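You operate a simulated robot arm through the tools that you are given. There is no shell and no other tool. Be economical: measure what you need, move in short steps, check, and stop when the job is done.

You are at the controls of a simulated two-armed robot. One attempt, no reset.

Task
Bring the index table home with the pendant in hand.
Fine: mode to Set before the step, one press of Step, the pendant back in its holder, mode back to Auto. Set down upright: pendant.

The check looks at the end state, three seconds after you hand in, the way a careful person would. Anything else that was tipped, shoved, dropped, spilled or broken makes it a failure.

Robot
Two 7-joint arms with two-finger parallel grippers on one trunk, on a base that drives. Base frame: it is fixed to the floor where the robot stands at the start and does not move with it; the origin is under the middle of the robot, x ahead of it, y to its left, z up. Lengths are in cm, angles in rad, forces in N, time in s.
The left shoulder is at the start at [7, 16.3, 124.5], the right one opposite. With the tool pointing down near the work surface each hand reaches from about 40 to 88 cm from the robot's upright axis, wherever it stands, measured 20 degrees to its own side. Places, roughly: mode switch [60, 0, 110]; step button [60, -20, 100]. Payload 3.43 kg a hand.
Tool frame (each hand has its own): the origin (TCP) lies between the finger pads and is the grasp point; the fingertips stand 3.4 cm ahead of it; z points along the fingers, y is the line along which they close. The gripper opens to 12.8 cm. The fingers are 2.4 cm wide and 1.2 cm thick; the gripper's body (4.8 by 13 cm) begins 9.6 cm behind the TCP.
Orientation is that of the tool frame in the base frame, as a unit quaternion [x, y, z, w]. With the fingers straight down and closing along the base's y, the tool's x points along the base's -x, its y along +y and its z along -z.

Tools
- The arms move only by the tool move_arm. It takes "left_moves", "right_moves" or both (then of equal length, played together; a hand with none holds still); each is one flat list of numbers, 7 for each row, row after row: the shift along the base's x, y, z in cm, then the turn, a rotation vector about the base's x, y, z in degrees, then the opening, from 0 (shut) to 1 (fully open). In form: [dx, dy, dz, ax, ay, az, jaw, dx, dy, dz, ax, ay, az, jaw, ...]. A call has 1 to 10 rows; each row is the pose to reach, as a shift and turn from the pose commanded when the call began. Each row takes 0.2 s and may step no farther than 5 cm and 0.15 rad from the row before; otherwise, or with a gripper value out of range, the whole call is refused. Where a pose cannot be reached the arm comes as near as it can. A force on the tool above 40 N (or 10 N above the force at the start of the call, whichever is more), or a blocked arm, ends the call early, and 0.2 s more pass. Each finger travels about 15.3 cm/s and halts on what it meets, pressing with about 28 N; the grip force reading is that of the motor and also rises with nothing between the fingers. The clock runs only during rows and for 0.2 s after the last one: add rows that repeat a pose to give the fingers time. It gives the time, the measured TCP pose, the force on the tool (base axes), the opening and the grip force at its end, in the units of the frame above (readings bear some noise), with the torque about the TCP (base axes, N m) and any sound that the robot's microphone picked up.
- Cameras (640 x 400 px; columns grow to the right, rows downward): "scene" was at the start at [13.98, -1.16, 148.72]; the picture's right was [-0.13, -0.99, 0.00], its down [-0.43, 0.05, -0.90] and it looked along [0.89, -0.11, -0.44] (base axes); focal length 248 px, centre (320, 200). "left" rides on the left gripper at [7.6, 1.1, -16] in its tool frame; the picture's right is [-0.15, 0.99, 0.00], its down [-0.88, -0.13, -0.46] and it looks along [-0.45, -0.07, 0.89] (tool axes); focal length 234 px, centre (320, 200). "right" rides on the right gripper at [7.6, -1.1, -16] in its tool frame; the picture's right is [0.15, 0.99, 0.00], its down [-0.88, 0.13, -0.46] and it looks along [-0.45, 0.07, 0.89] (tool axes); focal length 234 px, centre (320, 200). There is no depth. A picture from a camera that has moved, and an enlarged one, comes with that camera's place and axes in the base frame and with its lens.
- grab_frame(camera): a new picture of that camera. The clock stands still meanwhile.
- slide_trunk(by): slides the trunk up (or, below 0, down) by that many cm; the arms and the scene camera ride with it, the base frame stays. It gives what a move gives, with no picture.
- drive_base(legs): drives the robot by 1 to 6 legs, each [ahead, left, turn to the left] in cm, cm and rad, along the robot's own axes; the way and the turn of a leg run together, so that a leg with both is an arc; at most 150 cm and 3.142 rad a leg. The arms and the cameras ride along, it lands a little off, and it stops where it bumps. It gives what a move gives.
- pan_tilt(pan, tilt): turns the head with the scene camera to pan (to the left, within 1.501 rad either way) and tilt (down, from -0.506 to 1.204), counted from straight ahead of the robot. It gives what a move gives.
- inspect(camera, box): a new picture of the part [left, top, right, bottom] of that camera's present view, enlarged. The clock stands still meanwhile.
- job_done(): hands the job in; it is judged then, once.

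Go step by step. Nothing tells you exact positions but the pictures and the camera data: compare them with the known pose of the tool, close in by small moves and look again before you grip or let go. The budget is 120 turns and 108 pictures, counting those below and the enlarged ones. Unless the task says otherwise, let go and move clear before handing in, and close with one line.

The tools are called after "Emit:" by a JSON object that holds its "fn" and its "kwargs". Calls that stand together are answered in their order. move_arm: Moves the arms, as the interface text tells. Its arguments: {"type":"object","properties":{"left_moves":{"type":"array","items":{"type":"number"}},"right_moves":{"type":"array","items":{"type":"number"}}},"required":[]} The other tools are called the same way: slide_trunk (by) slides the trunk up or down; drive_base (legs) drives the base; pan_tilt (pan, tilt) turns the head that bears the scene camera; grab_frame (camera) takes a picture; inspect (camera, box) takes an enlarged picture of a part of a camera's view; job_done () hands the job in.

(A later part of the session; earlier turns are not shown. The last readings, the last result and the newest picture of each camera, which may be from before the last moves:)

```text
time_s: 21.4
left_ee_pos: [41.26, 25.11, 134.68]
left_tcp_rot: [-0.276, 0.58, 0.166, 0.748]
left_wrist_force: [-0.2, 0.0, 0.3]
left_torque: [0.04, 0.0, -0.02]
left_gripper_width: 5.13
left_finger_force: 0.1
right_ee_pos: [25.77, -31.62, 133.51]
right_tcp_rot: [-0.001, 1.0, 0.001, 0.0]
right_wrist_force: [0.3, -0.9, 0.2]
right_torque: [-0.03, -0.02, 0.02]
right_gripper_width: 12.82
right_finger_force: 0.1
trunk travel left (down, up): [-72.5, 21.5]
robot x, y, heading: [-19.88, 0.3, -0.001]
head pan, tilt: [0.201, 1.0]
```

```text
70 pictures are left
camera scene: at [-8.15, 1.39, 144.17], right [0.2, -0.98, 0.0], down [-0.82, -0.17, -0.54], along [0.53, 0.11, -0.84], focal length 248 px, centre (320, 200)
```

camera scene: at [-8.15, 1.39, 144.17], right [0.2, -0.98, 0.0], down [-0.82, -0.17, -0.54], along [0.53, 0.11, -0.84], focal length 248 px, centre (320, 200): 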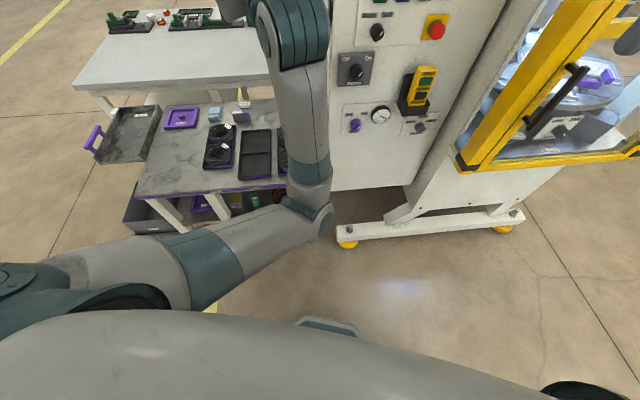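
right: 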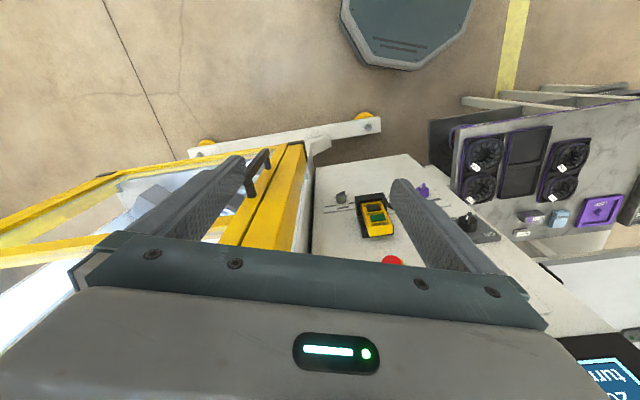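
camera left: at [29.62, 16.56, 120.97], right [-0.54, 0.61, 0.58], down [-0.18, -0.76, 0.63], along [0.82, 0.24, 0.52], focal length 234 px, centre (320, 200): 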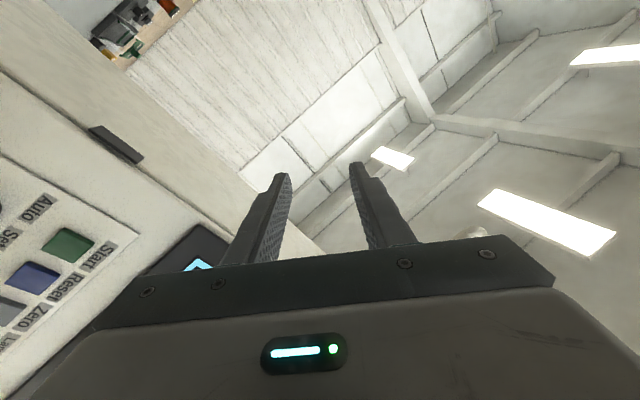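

The arm is following freely now. I'll bring the left hand to a level, forward-facing parking pose on the left.

Emit:
{"fn": "move_arm", "kwargs": {"left_moves": [-0.8, -1.1, -1, 1.1, 2.4, -3.3, 0.4, -1.6, -2.2, -2, 2.3, 4.9, -6.6, 0.4, -2.4, -3.3, -3, 3.4, 7.3, -9.9, 0.4, -3.2, -4.4, -4, 4.6, 9.8, -13.2, 0.4, -4, -5.5, -5, 5.7, 12.2, -16.5, 0.4, -5, -7, -6, 6.9, 14.7, -19.8, 0.4]}}

Emit:
{"fn": "pan_tilt", "kwargs": {"pan": -0.126, "tilt": 0.6}}

Emit:
{"fn": "grab_frame", "kwargs": {"camera": "scene"}}

```text
time_s: 23.1
left_ee_pos: [37.42, 18.73, 129.73]
left_tcp_rot: [-0.115, 0.695, 0.115, 0.7]
left_wrist_force: [0.7, -1.1, -0.2]
left_torque: [0.0, -0.01, 0.0]
left_gripper_width: 5.1
left_finger_force: 0.1
left hand out of reach, approached as far as the arm can: row 6
right_ee_pos: [25.83, -31.58, 133.58]
right_tcp_rot: [0.0, 1.0, 0.0, 0.001]
right_wrist_force: [0.3, 0.0, -0.8]
right_torque: [-0.01, 0.01, 0.0]
right_gripper_width: 12.81
right_finger_force: 0.0
trunk travel left (down, up): [-72.5, 21.5]
robot x, y, heading: [-19.88, -0.14, 0.003]
head pan, tilt: [0.201, 1.0]
stopped in row 6 (left hand): the arm was blocked; the commanded pose is now the measured one
```

```text
time_s: 23.9
left_ee_pos: [37.5, 18.71, 129.71]
left_tcp_rot: [-0.116, 0.696, 0.116, 0.699]
left_wrist_force: [-0.6, -0.5, 0.0]
left_torque: [-0.02, -0.02, 0.0]
left_gripper_width: 5.12
left_finger_force: 0.0
right_ee_pos: [25.71, -31.73, 133.72]
right_tcp_rot: [-0.001, 1.0, 0.001, 0.0]
right_wrist_force: [-0.3, -0.1, -0.6]
right_torque: [-0.01, -0.02, -0.04]
right_gripper_width: 12.77
right_finger_force: 0.1
trunk travel left (down, up): [-72.5, 21.5]
robot x, y, heading: [-19.43, -0.08, 0.003]
head pan, tilt: [-0.126, 0.6]
```

```text
69 pictures are left
camera scene: at [-6.18, -1.09, 147.36], right [-0.12, -0.99, 0.0], down [-0.56, 0.07, -0.82], along [0.82, -0.1, -0.57], focal length 248 px, centre (320, 200)
```

scene: 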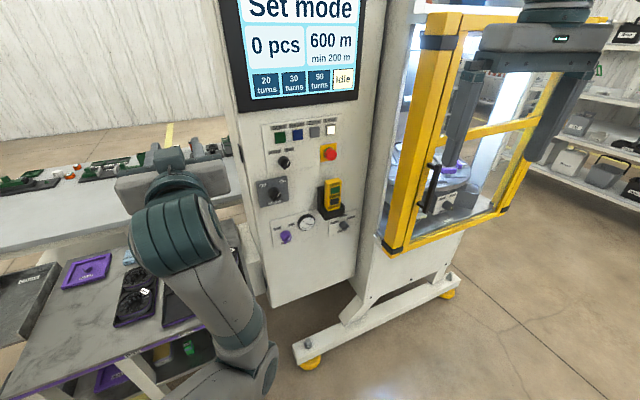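

The left hand is parked level and clear. The pendant's grip point is near [64.4, -14.5, 103]; I'll send the right hand, tilted 40° down and facing the panel, to a 12 cm standoff.

Emit:
{"fn": "move_arm", "kwargs": {"right_moves": [3, 1.5, -2.3, 0.7, -5, 1.5, 0.75, 6, 2.9, -4.6, 1.4, -9.9, 3.1, 0.75, 9, 4.4, -6.8, 2.2, -14.9, 4.6, 0.75, 12, 5.8, -9.1, 2.9, -19.9, 6.2, 0.75, 15, 7.3, -11.4, 3.6, -24.9, 7.7, 0.75, 18, 8.7, -13.7, 4.3, -29.8, 9.3, 0.75, 21, 10.2, -16, 5, -34.8, 10.8, 0.75, 24, 11.6, -18.3, 5.8, -39.8, 12.4, 0.75, 27, 13.1, -20.5, 6.5, -44.7, 13.9, 0.75, 29.8, 14.5, -22.8, 7.2, -49.7, 15.45, 0.75]}}

Emit:
{"fn": "grab_frame", "kwargs": {"camera": "right"}}

Emit:
{"fn": "grab_frame", "kwargs": {"camera": "scene"}}

```text
time_s: 26.1
left_ee_pos: [37.59, 18.82, 129.71]
left_tcp_rot: [-0.116, 0.697, 0.116, 0.698]
left_wrist_force: [-0.4, 0.1, -0.6]
left_torque: [0.01, -0.03, 0.01]
left_gripper_width: 5.12
left_finger_force: 0.0
right_ee_pos: [55.89, -16.83, 110.55]
right_tcp_rot: [-0.131, 0.896, 0.06, 0.419]
right_wrist_force: [0.3, 0.8, -0.1]
right_torque: [0.02, -0.01, -0.01]
right_gripper_width: 9.58
right_finger_force: 0.1
trunk travel left (down, up): [-72.5, 21.5]
robot x, y, heading: [-20.05, 0.18, 0.004]
head pan, tilt: [-0.126, 0.6]
```

```text
68 pictures are left
camera right: at [39.68, -22.72, 115.06], right [-0.37, 0.92, -0.11], down [0.17, 0.19, 0.97], along [0.91, 0.34, -0.22], focal length 234 px, centre (320, 200)
```

right: 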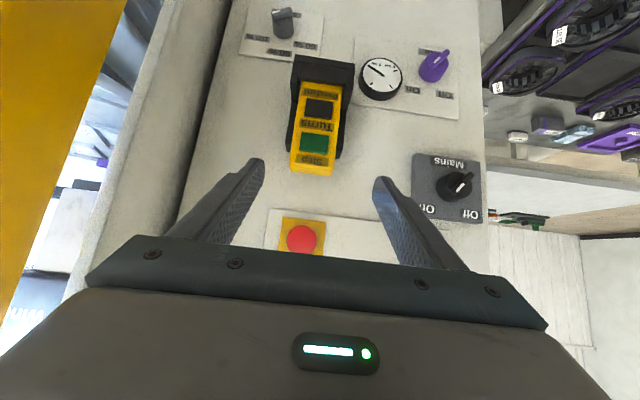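

```text
67 pictures are left
camera scene: at [-6.05, -1.07, 147.37], right [-0.12, -0.99, 0.0], down [-0.56, 0.07, -0.82], along [0.82, -0.1, -0.57], focal length 248 px, centre (320, 200)
```

scene: 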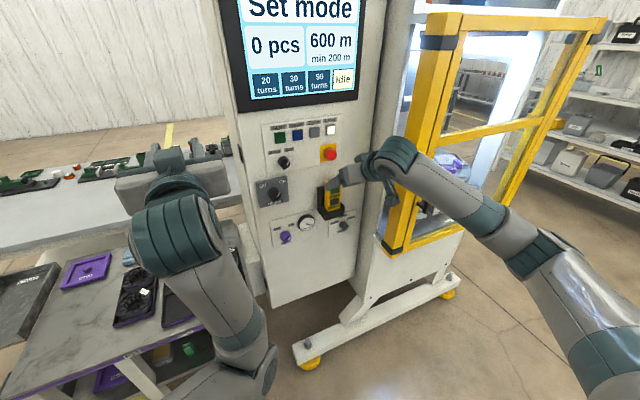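

The right hand is at its standoff with the pendant straight ahead. I'll zoom in to align.

Emit:
{"fn": "inspect", "kwargs": {"camera": "right", "box": [240, 50, 400, 150]}}

Emit:
{"fn": "inspect", "kwargs": {"camera": "right", "box": [240, 110, 400, 210]}}

Emit:
{"fn": "inspect", "kwargs": {"camera": "scene", "box": [280, 140, 400, 215]}}

```text
4.00 times, centred on (320, 100) of right
camera zoom: at [39.68, -22.72, 115.06], right [-0.37, 0.92, -0.11], down [0.17, 0.19, 0.97], along [0.91, 0.34, -0.22], focal length 937 px, centre (320, 600)
```

zoom: 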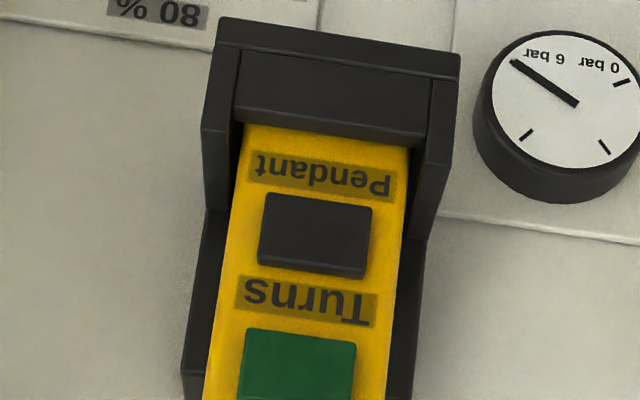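

```text
4.00 times, centred on (320, 160) of right
camera zoom: at [39.68, -22.72, 115.06], right [-0.37, 0.92, -0.11], down [0.17, 0.19, 0.97], along [0.91, 0.34, -0.22], focal length 937 px, centre (320, 360)
```

zoom: 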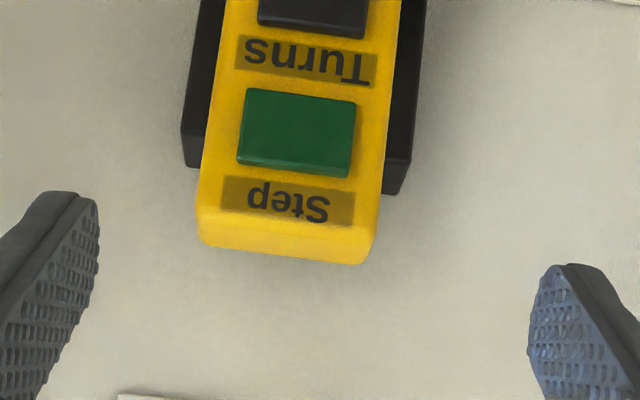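

```text
5.33 times, centred on (340, 178) of scene
camera zoom: at [-6.05, -1.07, 147.37], right [-0.12, -0.99, 0.0], down [-0.56, 0.07, -0.82], along [0.82, -0.1, -0.57], focal length 1325 px, centre (213, 320)
```

zoom: 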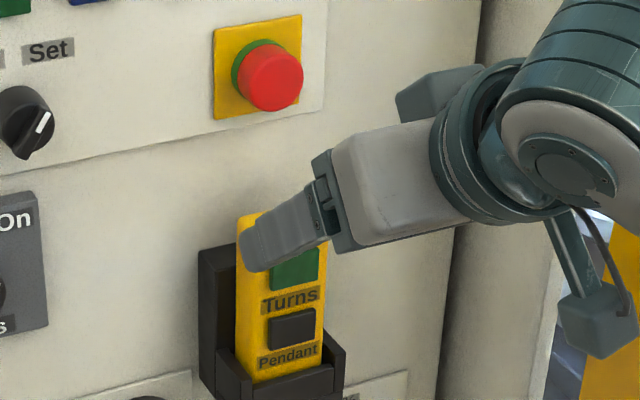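

The pendant is about 5.3 cm wide and lies 0.75 cm to the right of my tool axis. I'll go most of the way with that correction and look again.

Emit:
{"fn": "move_arm", "kwargs": {"right_moves": [2, 0, -1.7, 0, 0, 0, 0.7, 4, 0.5, -3.3, 0, 0, 0, 0.65, 6, 1, -5, 0, 0, 0, 0.65]}}

Emit:
{"fn": "inspect", "kwargs": {"camera": "right", "box": [200, 70, 440, 220]}}

Emit:
{"fn": "inspect", "kwargs": {"camera": "scene", "box": [280, 140, 400, 215]}}

```text
time_s: 26.9
left_ee_pos: [37.54, 18.83, 129.75]
left_tcp_rot: [-0.115, 0.696, 0.115, 0.699]
left_wrist_force: [0.5, 0.9, -0.6]
left_torque: [-0.01, -0.02, 0.0]
left_gripper_width: 5.13
left_finger_force: 0.0
right_ee_pos: [61.39, -15.81, 105.57]
right_tcp_rot: [-0.131, 0.896, 0.06, 0.419]
right_wrist_force: [0.5, 0.9, 0.3]
right_torque: [0.02, -0.03, -0.02]
right_gripper_width: 8.32
right_finger_force: 0.0
trunk travel left (down, up): [-72.5, 21.5]
robot x, y, heading: [-19.64, 0.13, -0.003]
head pan, tilt: [-0.126, 0.6]
```

```text
2.67 times, centred on (320, 145) of right
camera zoom: at [45.35, -21.77, 110.1], right [-0.37, 0.92, -0.11], down [0.17, 0.19, 0.97], along [0.91, 0.34, -0.23], focal length 624 px, centre (320, 347)
```

zoom: 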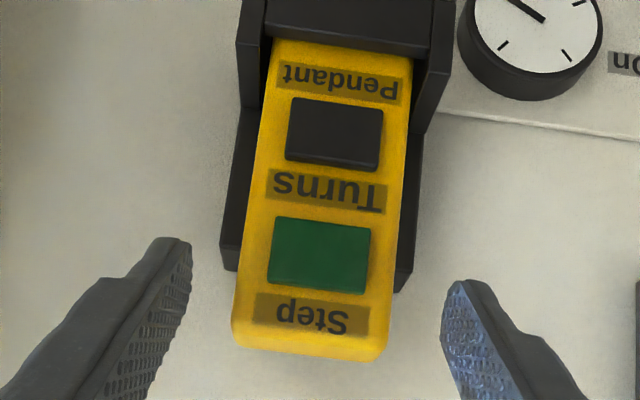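

```text
5.33 times, centred on (340, 178) of scene
camera zoom: at [-6.11, -1.04, 147.37], right [-0.12, -0.99, 0.0], down [-0.56, 0.07, -0.82], along [0.82, -0.1, -0.57], focal length 1325 px, centre (213, 320)
```

zoom: 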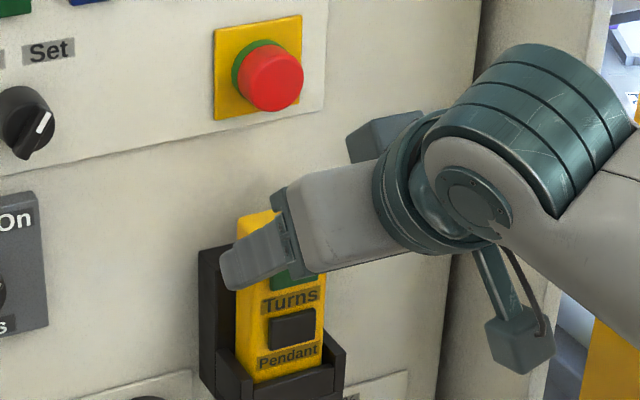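

Aligned within 0.3 cm. I'll make the final approach so the fingertips straddle the upper sides of the pendant, above the back plate.

Emit:
{"fn": "move_arm", "kwargs": {"right_moves": [1.3, 0.1, -0.7, 0, 0, 0, 0.65, 2.6, 0.45, -1.4, 0, 0, 0, 0.65]}}

Emit:
{"fn": "inspect", "kwargs": {"camera": "right", "box": [200, 70, 440, 220]}}

Emit:
{"fn": "inspect", "kwargs": {"camera": "scene", "box": [280, 140, 400, 215]}}

```text
time_s: 27.5
left_ee_pos: [37.57, 18.75, 129.68]
left_tcp_rot: [-0.116, 0.695, 0.115, 0.7]
left_wrist_force: [-0.4, 1.2, -0.1]
left_torque: [0.03, 0.04, 0.04]
left_gripper_width: 5.11
left_finger_force: 0.0
right_ee_pos: [64.1, -15.62, 104.27]
right_tcp_rot: [-0.131, 0.897, 0.06, 0.418]
right_wrist_force: [0.1, 0.6, -0.4]
right_torque: [0.0, 0.02, 0.0]
right_gripper_width: 8.32
right_finger_force: 0.0
trunk travel left (down, up): [-72.5, 21.5]
robot x, y, heading: [-19.68, 0.1, -0.001]
head pan, tilt: [-0.126, 0.6]
```

```text
2.67 times, centred on (320, 145) of right
camera zoom: at [47.97, -21.38, 108.74], right [-0.37, 0.92, -0.11], down [0.17, 0.19, 0.97], along [0.91, 0.34, -0.23], focal length 624 px, centre (320, 347)
```

zoom: 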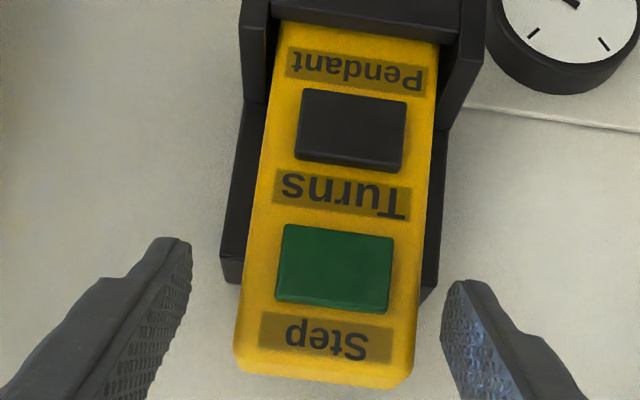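

```text
5.33 times, centred on (340, 178) of scene
camera zoom: at [-6.12, -1.05, 147.37], right [-0.12, -0.99, 0.0], down [-0.56, 0.07, -0.82], along [0.82, -0.1, -0.57], focal length 1325 px, centre (213, 320)
```

zoom: 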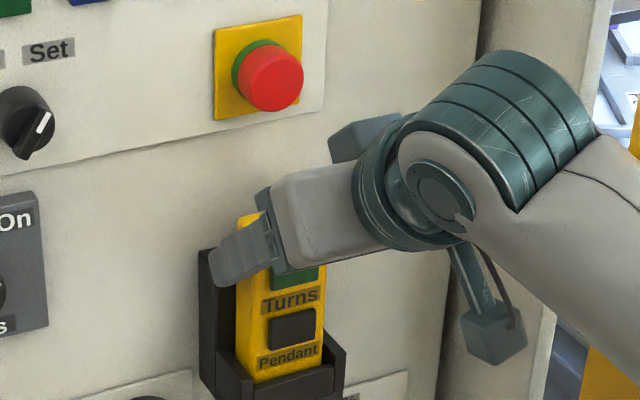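

The tips are about 2 cm past the front face, around the Step-label level. I'll close the grip.

Emit:
{"fn": "move_arm", "kwargs": {"right_moves": [0, 0, 0, 0, 0, 0, 0.55, 0, 0, 0, 0, 0, 0, 0.45, 0, 0, 0, 0, 0, 0, 0.35, 0, 0, 0, 0, 0, 0, 0.2, 0, 0, 0, 0, 0, 0, 0.2]}}

Emit:
{"fn": "inspect", "kwargs": {"camera": "right", "box": [200, 70, 440, 220]}}

Emit:
{"fn": "inspect", "kwargs": {"camera": "scene", "box": [280, 140, 400, 215]}}

```text
time_s: 28.7
left_ee_pos: [37.47, 18.86, 129.89]
left_tcp_rot: [-0.116, 0.696, 0.116, 0.699]
left_wrist_force: [0.2, 0.2, -0.3]
left_torque: [0.01, 0.02, -0.01]
left_gripper_width: 5.12
left_finger_force: 0.1
right_ee_pos: [64.22, -15.41, 104.31]
right_tcp_rot: [-0.131, 0.896, 0.06, 0.419]
right_wrist_force: [0.1, 1.1, -0.1]
right_torque: [0.25, -0.06, 0.05]
right_gripper_width: 5.55
right_finger_force: 28.3
trunk travel left (down, up): [-72.5, 21.5]
robot x, y, heading: [-19.86, -0.17, 0.007]
head pan, tilt: [-0.126, 0.6]
```

```text
2.67 times, centred on (320, 145) of right
camera zoom: at [47.92, -21.36, 108.8], right [-0.37, 0.92, -0.11], down [0.17, 0.19, 0.97], along [0.91, 0.34, -0.23], focal length 624 px, centre (320, 347)
```

zoom: 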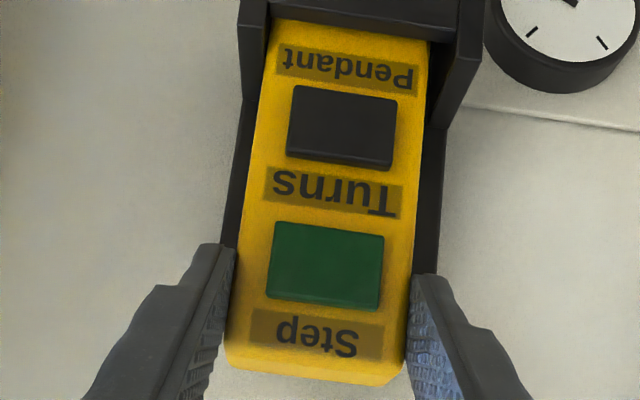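

```text
5.33 times, centred on (340, 178) of scene
camera zoom: at [-6.17, -1.06, 147.37], right [-0.12, -0.99, 0.0], down [-0.56, 0.07, -0.82], along [0.82, -0.1, -0.57], focal length 1325 px, centre (213, 320)
```

zoom: 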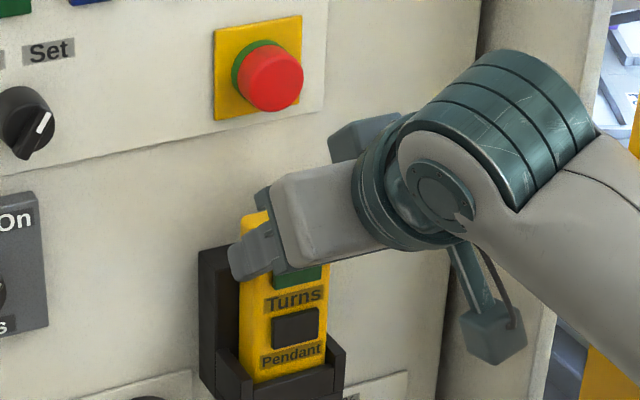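

The pendant is gripped (5.55 cm, 28 N). I'll lift it straight up about 4.5 cm and check.

Emit:
{"fn": "move_arm", "kwargs": {"right_moves": [0, 0, 1, 0, 0, 0, 0.1, 0, 0, 2, 0, 0, 0, 0.1, 0, 0, 3, 0, 0, 0, 0.1, 0, 0, 4, 0, 0, 0, 0.1, 0, 0, 4.5, 0, 0, 0, 0.1]}}

Emit:
{"fn": "inspect", "kwargs": {"camera": "right", "box": [200, 50, 440, 200]}}

Emit:
{"fn": "inspect", "kwargs": {"camera": "scene", "box": [280, 140, 400, 215]}}

```text
time_s: 29.9
left_ee_pos: [37.52, 18.84, 129.72]
left_tcp_rot: [-0.117, 0.695, 0.117, 0.699]
left_wrist_force: [0.3, 0.2, -0.4]
left_torque: [-0.01, 0.02, 0.0]
left_gripper_width: 5.11
left_finger_force: 0.1
right_ee_pos: [64.24, -15.82, 108.86]
right_tcp_rot: [-0.131, 0.897, 0.06, 0.418]
right_wrist_force: [-0.2, -0.3, -2.2]
right_torque: [0.0, 0.07, -0.04]
right_gripper_width: 5.54
right_finger_force: 27.4
trunk travel left (down, up): [-72.5, 21.5]
robot x, y, heading: [-19.76, -0.13, 0.002]
head pan, tilt: [-0.126, 0.6]
```

```text
2.67 times, centred on (320, 125) of right
camera zoom: at [48.04, -21.61, 113.29], right [-0.37, 0.92, -0.11], down [0.17, 0.19, 0.97], along [0.91, 0.34, -0.23], focal length 624 px, centre (320, 400)
```

zoom: 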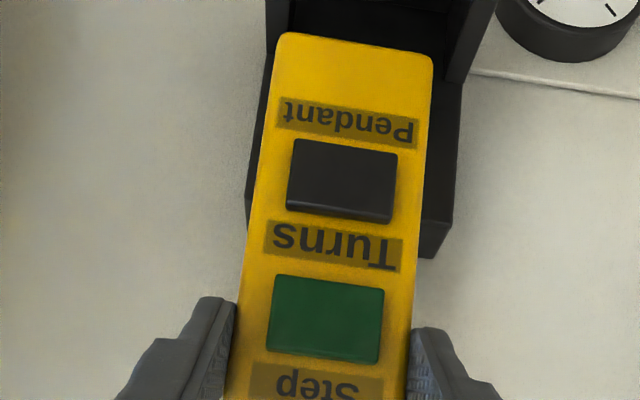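

```text
5.33 times, centred on (340, 178) of scene
camera zoom: at [-6.12, -1.06, 147.37], right [-0.12, -0.99, 0.0], down [-0.56, 0.07, -0.82], along [0.82, -0.1, -0.57], focal length 1325 px, centre (213, 320)
```

zoom: 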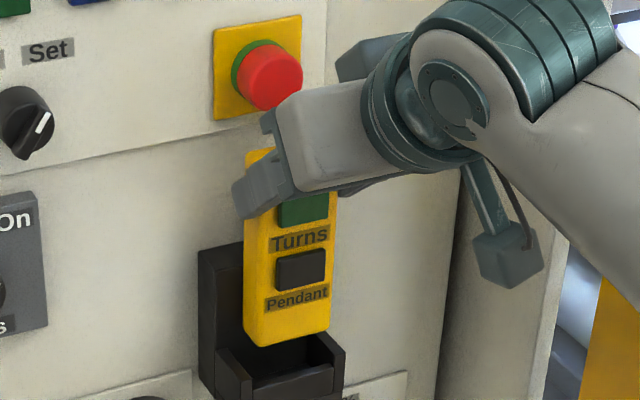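

The pendant is out of the pocket, its base just above the lip. I'll pull it straight out from the panel, rising slightly.

Emit:
{"fn": "move_arm", "kwargs": {"right_moves": [0, 0, 0.8, 0, 0, 0, 0.1, -1.9, -0.57, 0.8, 0, 0, 0, 0.1, -3.8, -1.14, 0.8, 0, 0, 0, 0.1, -6.7, -2, 1, 0, 0, 0, 0.1, -9.6, -2.8, 1, 0, 0, 0, 0.1, -12.5, -3.7, 1, 0, 0, 0, 0.1]}}

Emit:
{"fn": "grab_frame", "kwargs": {"camera": "scene"}}

Emit:
{"fn": "grab_frame", "kwargs": {"camera": "right"}}

```text
time_s: 31.3
left_ee_pos: [37.39, 18.67, 129.76]
left_tcp_rot: [-0.116, 0.695, 0.116, 0.7]
left_wrist_force: [0.2, -0.2, -0.4]
left_torque: [-0.01, 0.03, 0.0]
left_gripper_width: 5.13
left_finger_force: 0.1
right_ee_pos: [51.6, -19.4, 109.98]
right_tcp_rot: [-0.132, 0.896, 0.061, 0.419]
right_wrist_force: [-0.4, 0.6, -2.1]
right_torque: [-0.04, 0.05, -0.04]
right_gripper_width: 5.55
right_finger_force: 28.3
trunk travel left (down, up): [-72.5, 21.5]
robot x, y, heading: [-19.84, -0.07, 0.007]
head pan, tilt: [-0.126, 0.6]
```

```text
55 pictures are left
camera scene: at [-6.24, -1.16, 147.38], right [-0.12, -0.99, 0.0], down [-0.56, 0.07, -0.83], along [0.82, -0.1, -0.56], focal length 248 px, centre (320, 200)
```

scene: 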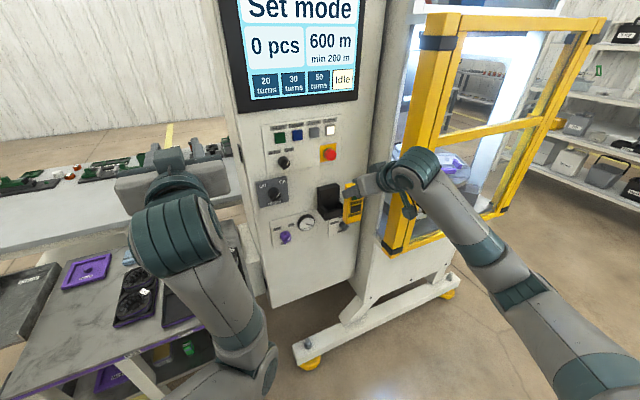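

```text
54 pictures are left
camera right: at [35.48, -25.36, 114.42], right [-0.37, 0.92, -0.11], down [0.17, 0.19, 0.97], along [0.91, 0.34, -0.23], focal length 234 px, centre (320, 200)
```

right: 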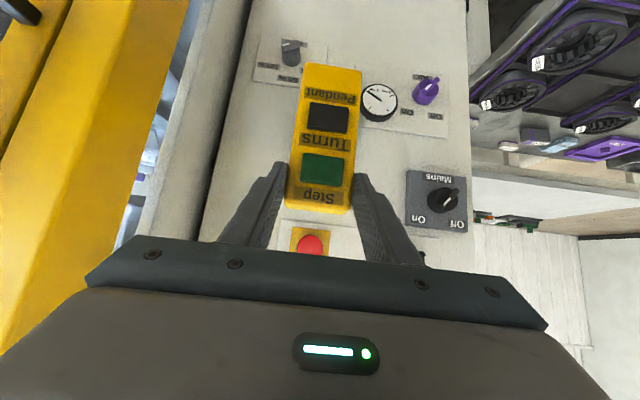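

The pendant is held free with Step facing the robot. I'll bring it towards the middle and, at the same time, start the left hand (closed, pitched up so it comes from below) down to meet it.

Emit:
{"fn": "move_arm", "kwargs": {"right_moves": [-0.2, 2.5, 0, 0, 0, 0, 0.1, -0.4, 5, 0, 0, 0, 0, 0.1, -0.7, 8, 0, 0, 0, 0, 0.1, -1, 11, 0, 0, 0, 0, 0.1, -1, 11, 0, 0, 0, 0, 0.1, -1, 11, 0, 0, 0, 0, 0.1], "left_moves": [0, -2, -2.8, 0.8, -4.1, -2.3, 0.2, 0, -4, -5.7, 1.7, -8.2, -4.6, 0, 0, -6, -8.5, 2.6, -12.3, -6.9, 0, 0, -8, -11.4, 3.5, -16.4, -9.1, 0, 0, -10, -14.2, 4.3, -20.5, -11.4, 0, 0, -12, -17, 5.2, -24.6, -13.7, 0]}}

Emit:
{"fn": "grab_frame", "kwargs": {"camera": "scene"}}

Emit:
{"fn": "grab_frame", "kwargs": {"camera": "left"}}

```text
time_s: 31.9
left_ee_pos: [37.69, 18.76, 128.01]
left_tcp_rot: [-0.064, 0.603, 0.161, 0.778]
left_wrist_force: [-0.3, -0.5, 0.0]
left_torque: [-0.04, 0.01, 0.02]
left_gripper_width: 0.0
left_finger_force: 27.8
right_ee_pos: [51.39, -14.6, 109.97]
right_tcp_rot: [-0.132, 0.897, 0.061, 0.418]
right_wrist_force: [-1.0, -0.3, -2.9]
right_torque: [-0.03, 0.01, 0.0]
right_gripper_width: 5.55
right_finger_force: 27.7
trunk travel left (down, up): [-72.5, 21.5]
robot x, y, heading: [-19.78, 0.17, 0.001]
head pan, tilt: [-0.126, 0.6]
stopped in row 3 (left hand): the arm was blocked; the commanded pose is now the measured one
```

```text
53 pictures are left
camera scene: at [-6.18, -0.98, 147.38], right [-0.12, -0.99, 0.0], down [-0.56, 0.07, -0.82], along [0.82, -0.1, -0.57], focal length 248 px, centre (320, 200)
```

scene: 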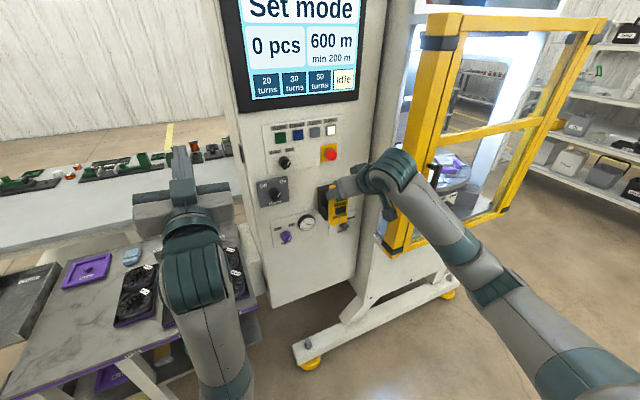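

```text
52 pictures are left
camera left: at [24.38, 16.39, 116.83], right [-0.36, 0.9, 0.23], down [-0.57, -0.41, 0.71], along [0.74, 0.12, 0.66], focal length 234 px, centre (320, 200)
```

left: 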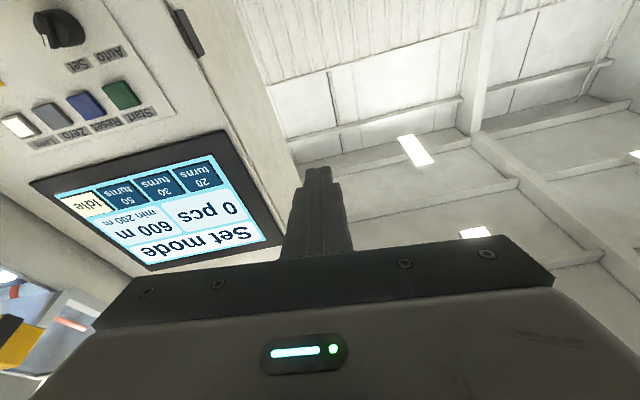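

The left arm blocks when folded tightly. I'll move it forward and towards the middle by pure translation, where it has more room.

Emit:
{"fn": "move_arm", "kwargs": {"left_moves": [1, -2, -0.8, 0, 0, 0, 0, 2, -4, -1.6, 0, 0, 0, 0, 3, -6, -3, 0, 0, 0, 0, 4, -8, -5, 0, 0, 0, 0, 5, -10, -7, 0, 0, 0, 0, 6, -12, -9, 0, 0, 0, 0], "right_moves": [0, 1.2, 0, 0, 0, 0, 0.1, 0, 2.4, 0, 0, 0, 0, 0.1, 0, 3.6, 0, 0, 0, 0, 0.1, 0, 4.8, 0, 0, 0, 0, 0.1, -0.5, 5.5, 0, 0, 0, 0, 0.1, -0.5, 5.5, 0, 0, 0, 0, 0.1]}}

Emit:
{"fn": "grab_frame", "kwargs": {"camera": "scene"}}

```text
time_s: 32.8
left_ee_pos: [41.16, 16.62, 129.83]
left_tcp_rot: [-0.036, 0.54, 0.233, 0.808]
left_wrist_force: [-0.3, -0.3, 0.2]
left_torque: [-0.01, -0.04, -0.04]
left_gripper_width: 0.03
left_finger_force: 28.7
right_ee_pos: [51.55, -11.09, 109.91]
right_tcp_rot: [-0.131, 0.897, 0.06, 0.417]
right_wrist_force: [0.7, -0.3, -2.8]
right_torque: [0.01, 0.04, 0.03]
right_gripper_width: 5.54
right_finger_force: 27.5
trunk travel left (down, up): [-72.5, 21.5]
robot x, y, heading: [-19.91, -0.17, 0.001]
head pan, tilt: [-0.126, 0.6]
stopped in row 4 (left hand): the arm was blocked; the commanded pose is now the measured one
```

```text
51 pictures are left
camera scene: at [-6.09, -0.99, 147.36], right [-0.12, -0.99, 0.0], down [-0.56, 0.07, -0.82], along [0.82, -0.1, -0.57], focal length 248 px, centre (320, 200)
```

scene: 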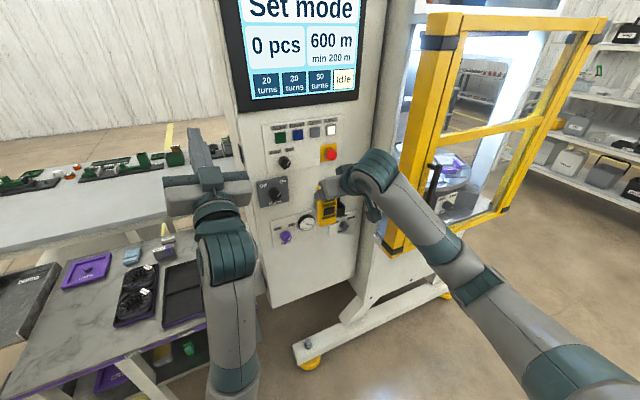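

I'll probe slowly: a small forward-only left move, to see which direction frees the arm.

Emit:
{"fn": "move_arm", "kwargs": {"left_moves": [1, 0, 0, 0, 0, 0, 0, 2, 0, 0, 0, 0, 0, 0, 3, 0, 0, 0, 0, 0, 0, 3, 0, 0, 0, 0, 0, 0]}}

Emit:
{"fn": "move_arm", "kwargs": {"left_moves": [0, 0, 0, 0, 3, 0, 0, 0, 0, 0, 0, 6, 0, 0, 0, 0, 0, 0, 9, 0, 0, 0, 0, 0, 0, 9, 0, 0]}}

```text
time_s: 33.8
left_ee_pos: [44.17, 17.08, 129.59]
left_tcp_rot: [-0.028, 0.537, 0.245, 0.807]
left_wrist_force: [0.2, -0.8, 0.4]
left_torque: [0.02, 0.0, 0.0]
left_gripper_width: 0.03
left_finger_force: 27.9
right_ee_pos: [51.47, -11.04, 110.02]
right_tcp_rot: [-0.131, 0.897, 0.059, 0.418]
right_wrist_force: [-0.5, 0.4, -2.7]
right_torque: [0.02, 0.04, 0.0]
right_gripper_width: 5.57
right_finger_force: 28.5
trunk travel left (down, up): [-72.5, 21.5]
robot x, y, heading: [-19.89, 0.13, 0.008]
head pan, tilt: [-0.126, 0.6]
```

```text
time_s: 34.8
left_ee_pos: [44.34, 18.04, 129.49]
left_tcp_rot: [-0.007, 0.595, 0.263, 0.759]
left_wrist_force: [-0.2, 0.0, 1.0]
left_torque: [-0.01, -0.01, 0.02]
left_gripper_width: 0.02
left_finger_force: 27.9
right_ee_pos: [51.55, -11.16, 110.02]
right_tcp_rot: [-0.132, 0.897, 0.06, 0.419]
right_wrist_force: [-0.2, 0.0, -1.5]
right_torque: [-0.06, 0.09, -0.01]
right_gripper_width: 5.57
right_finger_force: 27.9
trunk travel left (down, up): [-72.5, 21.5]
robot x, y, heading: [-20.02, -0.04, 0.006]
head pan, tilt: [-0.126, 0.6]
```

Forward motion and pitching down both track. I'll continue pitching down slowly, with a gradual yaw to straight ahead.

Emit:
{"fn": "move_arm", "kwargs": {"left_moves": [0.5, 0, 0, 0, 4, 0, 0, 1, 0, 0, 0, 8, 0, 0, 1.5, 0, 0, 0, 12, 0, 0, 2, 0, 0, 0, 16, 0, 0, 2.5, 0, 0, 0, 20, 0, 0, 3, 0, 0, 0, 24, 0, 0, 3, 0, 0, 0, 28, 0, 0, 3, 0, 0, 0, 32, 0, 0]}}

Emit:
{"fn": "move_arm", "kwargs": {"left_moves": [0, -1, 0, -1, 0, -3, 0, 0, -2, 0, -2, 0, -6, 0, 0, -3, 0, -3, 0, -9, 0, 0, -4, 0, -4, 0, -12, 0, 0, -5, 0, -5, 0, -15, 0, 0, -5, 0, -5, 0, -15, 0]}}

Emit:
{"fn": "grab_frame", "kwargs": {"camera": "scene"}}

```text
time_s: 36.6
left_ee_pos: [47.19, 17.91, 129.88]
left_tcp_rot: [0.044, 0.786, 0.248, 0.564]
left_wrist_force: [0.6, 0.6, -0.1]
left_torque: [0.01, -0.02, 0.0]
left_gripper_width: 0.0
left_finger_force: 28.4
right_ee_pos: [51.38, -11.26, 109.95]
right_tcp_rot: [-0.13, 0.897, 0.06, 0.419]
right_wrist_force: [0.2, -0.8, -1.8]
right_torque: [-0.02, 0.08, -0.01]
right_gripper_width: 5.56
right_finger_force: 27.9
trunk travel left (down, up): [-72.5, 21.5]
robot x, y, heading: [-20.17, -0.02, 0.001]
head pan, tilt: [-0.126, 0.6]
```

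```text
time_s: 38.0
left_ee_pos: [47.32, 12.89, 129.75]
left_tcp_rot: [0.122, 0.785, 0.136, 0.592]
left_wrist_force: [0.2, -0.2, -0.1]
left_torque: [0.02, 0.0, -0.02]
left_gripper_width: 0.01
left_finger_force: 27.6
right_ee_pos: [51.49, -11.08, 109.97]
right_tcp_rot: [-0.132, 0.897, 0.061, 0.418]
right_wrist_force: [0.6, 0.1, -2.0]
right_torque: [-0.05, 0.04, 0.01]
right_gripper_width: 5.55
right_finger_force: 28.1
trunk travel left (down, up): [-72.5, 21.5]
robot x, y, heading: [-19.82, 0.05, 0.005]
head pan, tilt: [-0.126, 0.6]
```

```text
50 pictures are left
camera scene: at [-6.13, -1.05, 147.37], right [-0.12, -0.99, 0.0], down [-0.56, 0.07, -0.82], along [0.82, -0.1, -0.57], focal length 248 px, centre (320, 200)
```

scene: 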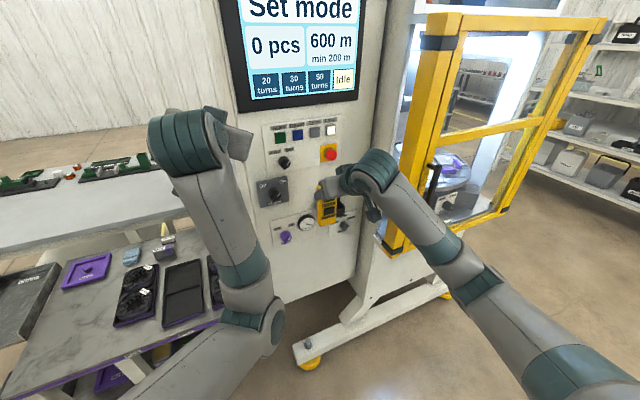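

The left arm is tracking well again, pitched about 15° down. I'll tilt the pendant face 45° upwards with the right hand so the left fingertip can press Step from above-front.

Emit:
{"fn": "move_arm", "kwargs": {"right_moves": [0.6, 0, 1.3, -2.1, 7.2, 0, 0.1, 1.2, 0, 2.7, -4.3, 14.4, 0, 0.1, 1.8, 0, 4, -6.4, 21.6, 0, 0.1, 2.4, 0, 5.3, -8.5, 28.8, 0, 0.1, 3, 0, 6.7, -10.7, 36, 0, 0.1, 3.5, 0, 8, -12.8, 43.2, 0, 0.1], "left_moves": [-0.5, -0.3, 0, -3, -0.2, 0.8, 0, -1, -0.6, 0, -6, -0.4, 1.5, 0, -1.5, -0.9, 0, -9, -0.6, 2.4, 0, -2, -1.2, 0, -12, -0.9, 3.2, 0, -2.5, -1.5, 0, -15, -1.1, 4, 0, -3, -1.8, 0, -18, -1.3, 4.8, 0]}}

Emit:
{"fn": "grab_frame", "kwargs": {"camera": "scene"}}

Emit:
{"fn": "grab_frame", "kwargs": {"camera": "left"}}

```text
time_s: 39.4
left_ee_pos: [44.29, 11.45, 131.2]
left_tcp_rot: [-0.014, 0.784, 0.034, 0.619]
left_wrist_force: [-0.5, -0.6, -0.7]
left_torque: [0.0, -0.02, -0.01]
left_gripper_width: 0.0
left_finger_force: 28.0
right_ee_pos: [55.05, -11.0, 117.94]
right_tcp_rot: [-0.145, 0.989, 0.006, 0.042]
right_wrist_force: [0.4, 0.9, -3.2]
right_torque: [-0.02, -0.05, 0.03]
right_gripper_width: 5.55
right_finger_force: 28.1
trunk travel left (down, up): [-72.5, 21.5]
robot x, y, heading: [-19.78, -0.14, 0.002]
head pan, tilt: [-0.126, 0.6]
```

```text
49 pictures are left
camera scene: at [-6.16, -0.9, 147.36], right [-0.12, -0.99, 0.0], down [-0.56, 0.07, -0.82], along [0.82, -0.1, -0.57], focal length 248 px, centre (320, 200)
```

scene: 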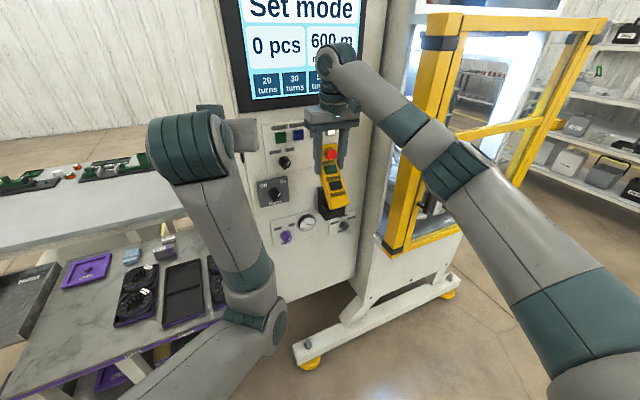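

```text
48 pictures are left
camera left: at [27.03, 11.56, 127.63], right [-0.03, 0.98, 0.18], down [-0.23, -0.18, 0.96], along [0.97, -0.01, 0.23], focal length 234 px, centre (320, 200)
```

left: 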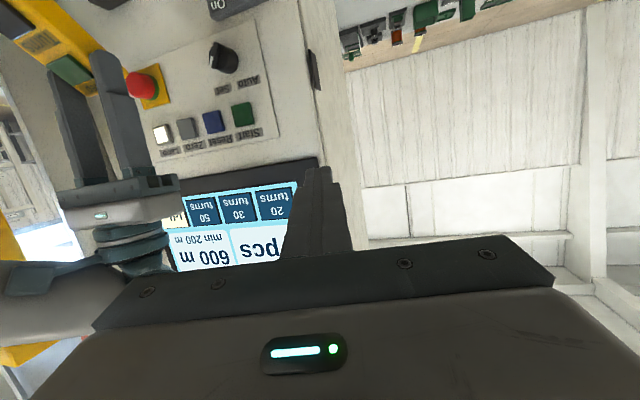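

The pendant now faces up towards the head camera. I'll zoom in to locate the Step button.

Emit:
{"fn": "inspect", "kwargs": {"camera": "scene", "box": [270, 110, 390, 215]}}

Emit:
{"fn": "inspect", "kwargs": {"camera": "right", "box": [200, 50, 440, 200]}}

```text
3.81 times, centred on (330, 162) of scene
camera zoom: at [-6.16, -0.9, 147.36], right [-0.12, -0.99, 0.0], down [-0.56, 0.07, -0.82], along [0.82, -0.1, -0.57], focal length 947 px, centre (282, 343)
```

zoom: 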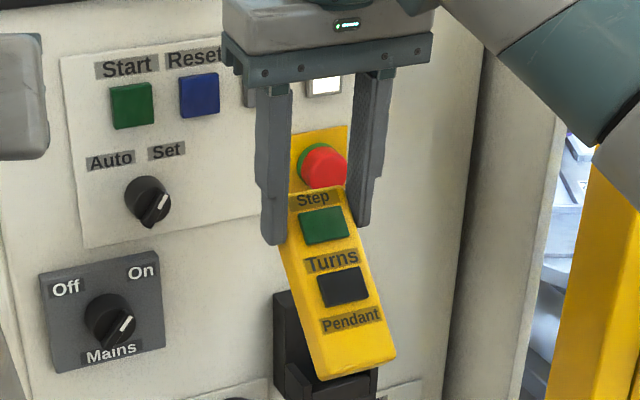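

```text
2.67 times, centred on (320, 125) of right
camera zoom: at [46.67, -14.59, 133.4], right [-0.42, 0.91, -0.01], down [0.77, 0.37, 0.53], along [0.48, 0.21, -0.85], focal length 624 px, centre (320, 400)
```

zoom: 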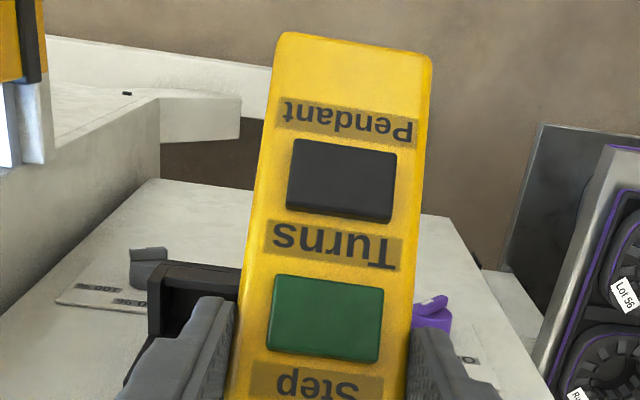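

The Step button is at about [53.9, -11.25, 115.6]. I'll bring the closed left hand round in front of it in slow steps.

Emit:
{"fn": "move_arm", "kwargs": {"left_moves": [-0.5, -2.2, -1.2, 0, 0.9, 0, 0, -1, -4.4, -2.4, 0, 1.8, 0, 0, -1.5, -6.6, -3.6, 0, 2.6, 0, 0, -2, -8.8, -4.8, 0, 3.5, 0, 0, -2.5, -11, -6, 0, 4.4, 0, 0, -3, -13.2, -7.2, 0, 5.2, 0, 0, -3.3, -15.4, -8.4, 0, 6, 0, 0, -3.3, -17.6, -9.6, 0, 7, 0, 0]}}

Emit:
{"fn": "grab_frame", "kwargs": {"camera": "scene"}}

Emit:
{"fn": "grab_frame", "kwargs": {"camera": "left"}}

```text
time_s: 41.4
left_ee_pos: [42.89, -4.17, 120.46]
left_tcp_rot: [-0.015, 0.819, 0.057, 0.571]
left_wrist_force: [0.1, 0.7, 0.5]
left_torque: [0.01, 0.02, -0.02]
left_gripper_width: 0.01
left_finger_force: 27.9
right_ee_pos: [54.93, -11.25, 118.06]
right_tcp_rot: [-0.146, 0.988, 0.006, 0.043]
right_wrist_force: [-0.6, 0.2, -2.5]
right_torque: [-0.02, -0.09, -0.01]
right_gripper_width: 5.57
right_finger_force: 28.0
trunk travel left (down, up): [-72.5, 21.5]
robot x, y, heading: [-19.64, -0.01, 0.007]
head pan, tilt: [-0.126, 0.6]
stopped in row 8 (left hand): the arm was blocked; the commanded pose is now the measured one
```

```text
45 pictures are left
camera scene: at [-6.13, -1.01, 147.37], right [-0.12, -0.99, 0.0], down [-0.56, 0.07, -0.82], along [0.82, -0.1, -0.57], focal length 248 px, centre (320, 200)
```

scene: 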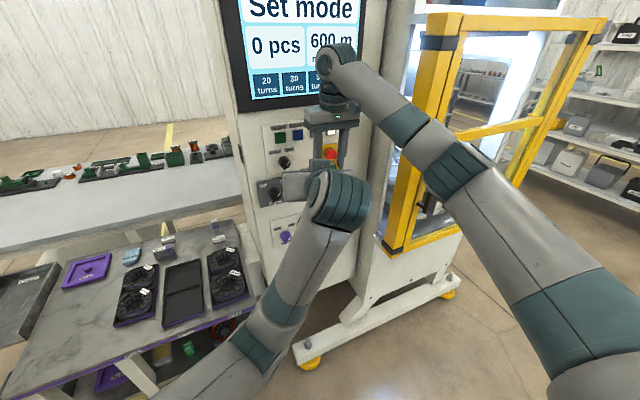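

```text
44 pictures are left
camera left: at [25.3, -4.73, 119.05], right [-0.04, 0.98, 0.21], down [-0.11, -0.21, 0.97], along [0.99, 0.01, 0.11], focal length 234 px, centre (320, 200)
```

left: 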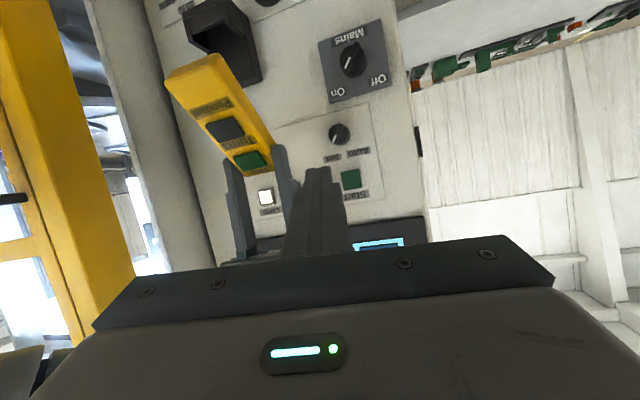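

The left arm stops here, aimed about 8 cm left of the button. I'll bring the pendant over to the left finger's line instead.

Emit:
{"fn": "move_arm", "kwargs": {"right_moves": [0, 2, 0.2, 0, 0, 0, 0.1, 0, 4, 0.4, 0, 0, 0, 0.1, 0, 6, 0.6, 0, 0, 0, 0.1, 0, 8.3, 0.8, 0, 0, 0, 0.1]}}

Emit:
{"fn": "grab_frame", "kwargs": {"camera": "left"}}

Emit:
{"fn": "grab_frame", "kwargs": {"camera": "scene"}}

```text
time_s: 42.4
left_ee_pos: [42.86, -4.15, 120.53]
left_tcp_rot: [-0.017, 0.819, 0.057, 0.57]
left_wrist_force: [-0.6, 0.0, 0.0]
left_torque: [0.01, 0.0, 0.01]
left_gripper_width: 0.0
left_finger_force: 27.9
right_ee_pos: [54.88, -2.63, 118.77]
right_tcp_rot: [-0.145, 0.989, 0.006, 0.044]
right_wrist_force: [0.3, 1.4, -1.9]
right_torque: [-0.01, -0.06, 0.0]
right_gripper_width: 5.57
right_finger_force: 27.8
trunk travel left (down, up): [-72.5, 21.5]
robot x, y, heading: [-19.97, -0.14, -0.001]
head pan, tilt: [-0.126, 0.6]
```

```text
43 pictures are left
camera left: at [25.27, -4.61, 119.04], right [-0.04, 0.98, 0.21], down [-0.11, -0.21, 0.97], along [0.99, 0.01, 0.11], focal length 234 px, centre (320, 200)
```

left: 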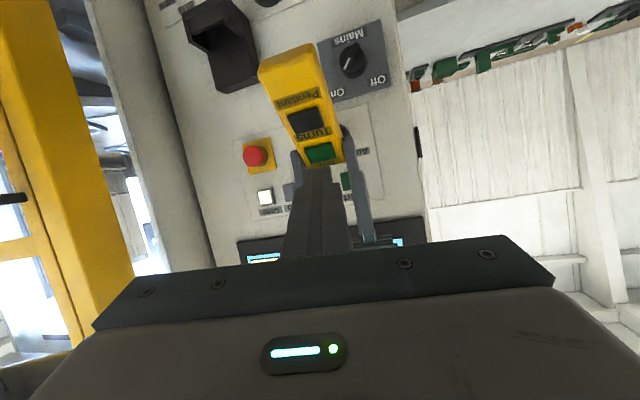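

```text
42 pictures are left
camera scene: at [-6.14, -0.85, 147.37], right [-0.12, -0.99, 0.0], down [-0.56, 0.07, -0.82], along [0.82, -0.1, -0.57], focal length 248 px, centre (320, 200)
```

scene: 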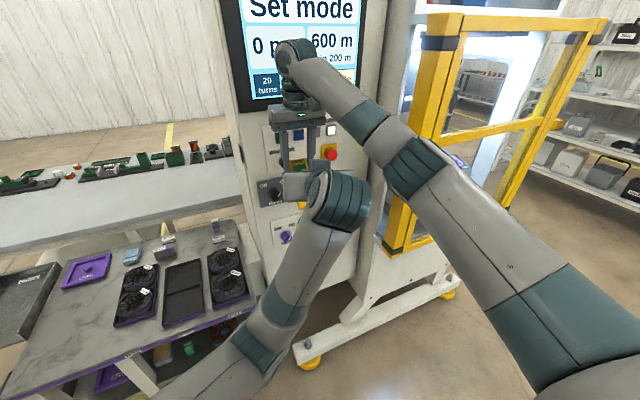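

The Step button is now dead ahead of the left fingertip. I'll zoom to verify before pressing.

Emit:
{"fn": "inspect", "kwargs": {"camera": "left", "box": [240, 100, 400, 200]}}

Emit:
{"fn": "inspect", "kwargs": {"camera": "right", "box": [200, 50, 440, 200]}}

```text
4.00 times, centred on (320, 150) of left
camera zoom: at [25.27, -4.61, 119.04], right [-0.04, 0.98, 0.21], down [-0.11, -0.21, 0.97], along [0.99, 0.01, 0.11], focal length 937 px, centre (320, 400)
```

zoom: 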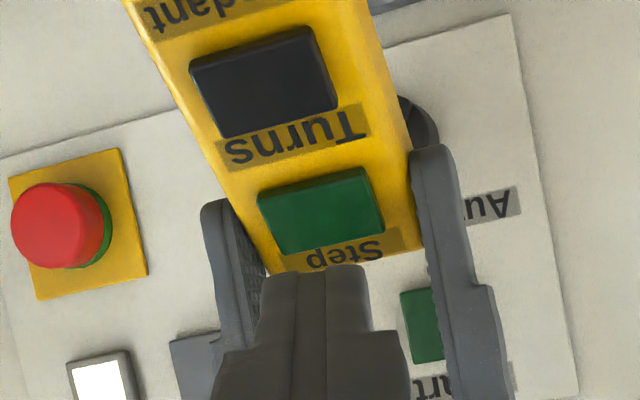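

```text
2.67 times, centred on (320, 125) of right
camera zoom: at [46.57, -6.13, 134.1], right [-0.42, 0.91, -0.01], down [0.77, 0.37, 0.53], along [0.49, 0.21, -0.85], focal length 624 px, centre (320, 400)
```

zoom: 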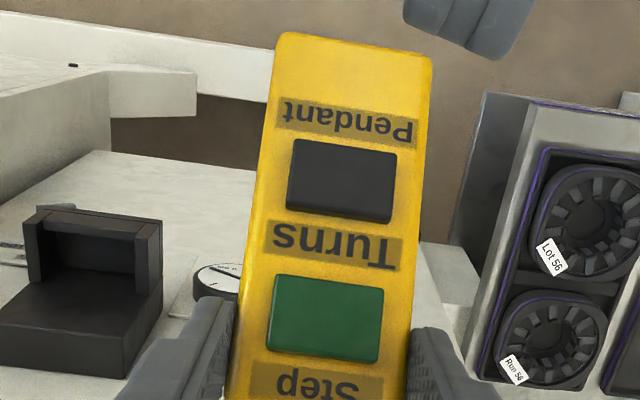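

The fingertip is a 2.4 cm square and the face is steeper than my approach, so its lower edge touches first. I'll aim 1.1 cm higher, so that edge lands mid-button, and advance 6.5 cm.

Emit:
{"fn": "move_arm", "kwargs": {"left_moves": [0, 0, 1.1, 0, 0, 0, 0, 1.9, 0.2, 0.4, 0, 0, 0, 0, 3.7, 0.4, -0.2, 0, 0, 0, 0, 5, 0.6, -0.7, 0, 0, 0, 0, 6.06, 0.72, -1.12, 0, 0, 0, 0]}}

Emit:
{"fn": "inspect", "kwargs": {"camera": "left", "box": [240, 100, 400, 200]}}

Emit:
{"fn": "inspect", "kwargs": {"camera": "right", "box": [200, 100, 440, 250]}}

```text
time_s: 43.6
left_ee_pos: [49.81, -0.66, 118.28]
left_tcp_rot: [-0.016, 0.815, 0.095, 0.572]
left_wrist_force: [-12.6, -8.1, -2.7]
left_torque: [-0.14, 0.1, -0.22]
left_gripper_width: 0.0
left_finger_force: 27.9
right_ee_pos: [55.43, -2.7, 118.8]
right_tcp_rot: [-0.139, 0.989, 0.008, 0.05]
right_wrist_force: [12.5, 7.1, 0.5]
right_torque: [0.22, -0.04, -0.5]
right_gripper_width: 5.59
right_finger_force: 28.4
trunk travel left (down, up): [-72.5, 21.5]
robot x, y, heading: [-19.92, 0.22, 0.004]
head pan, tilt: [-0.126, 0.6]
stopped in row 5 (left hand): the force on the tool passed its limit (the readings are from after the stop); the commanded pose is now the measured one
```

```text
4.00 times, centred on (320, 150) of left
camera zoom: at [32.25, -1.55, 116.72], right [-0.08, 0.96, 0.27], down [-0.1, -0.28, 0.96], along [0.99, 0.05, 0.12], focal length 937 px, centre (320, 400)
```

zoom: 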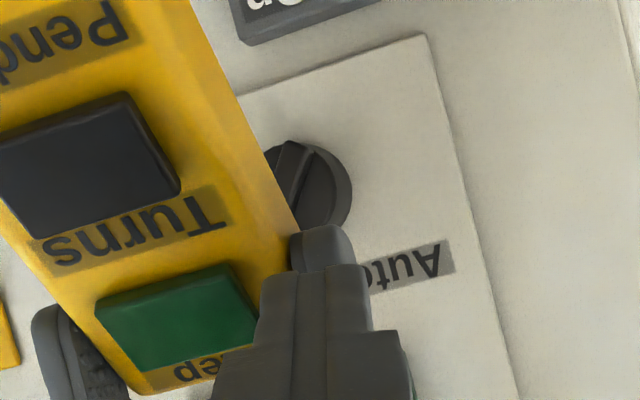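

```text
2.67 times, centred on (320, 175) of right
camera zoom: at [46.78, -6.31, 133.93], right [-0.41, 0.91, -0.01], down [0.76, 0.35, 0.54], along [0.5, 0.22, -0.84], focal length 624 px, centre (320, 267)
```

zoom: 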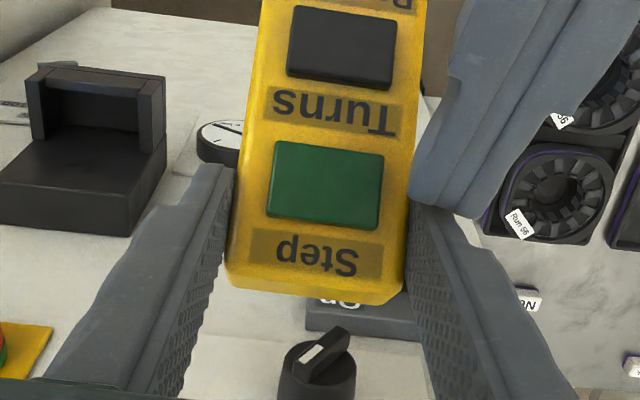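

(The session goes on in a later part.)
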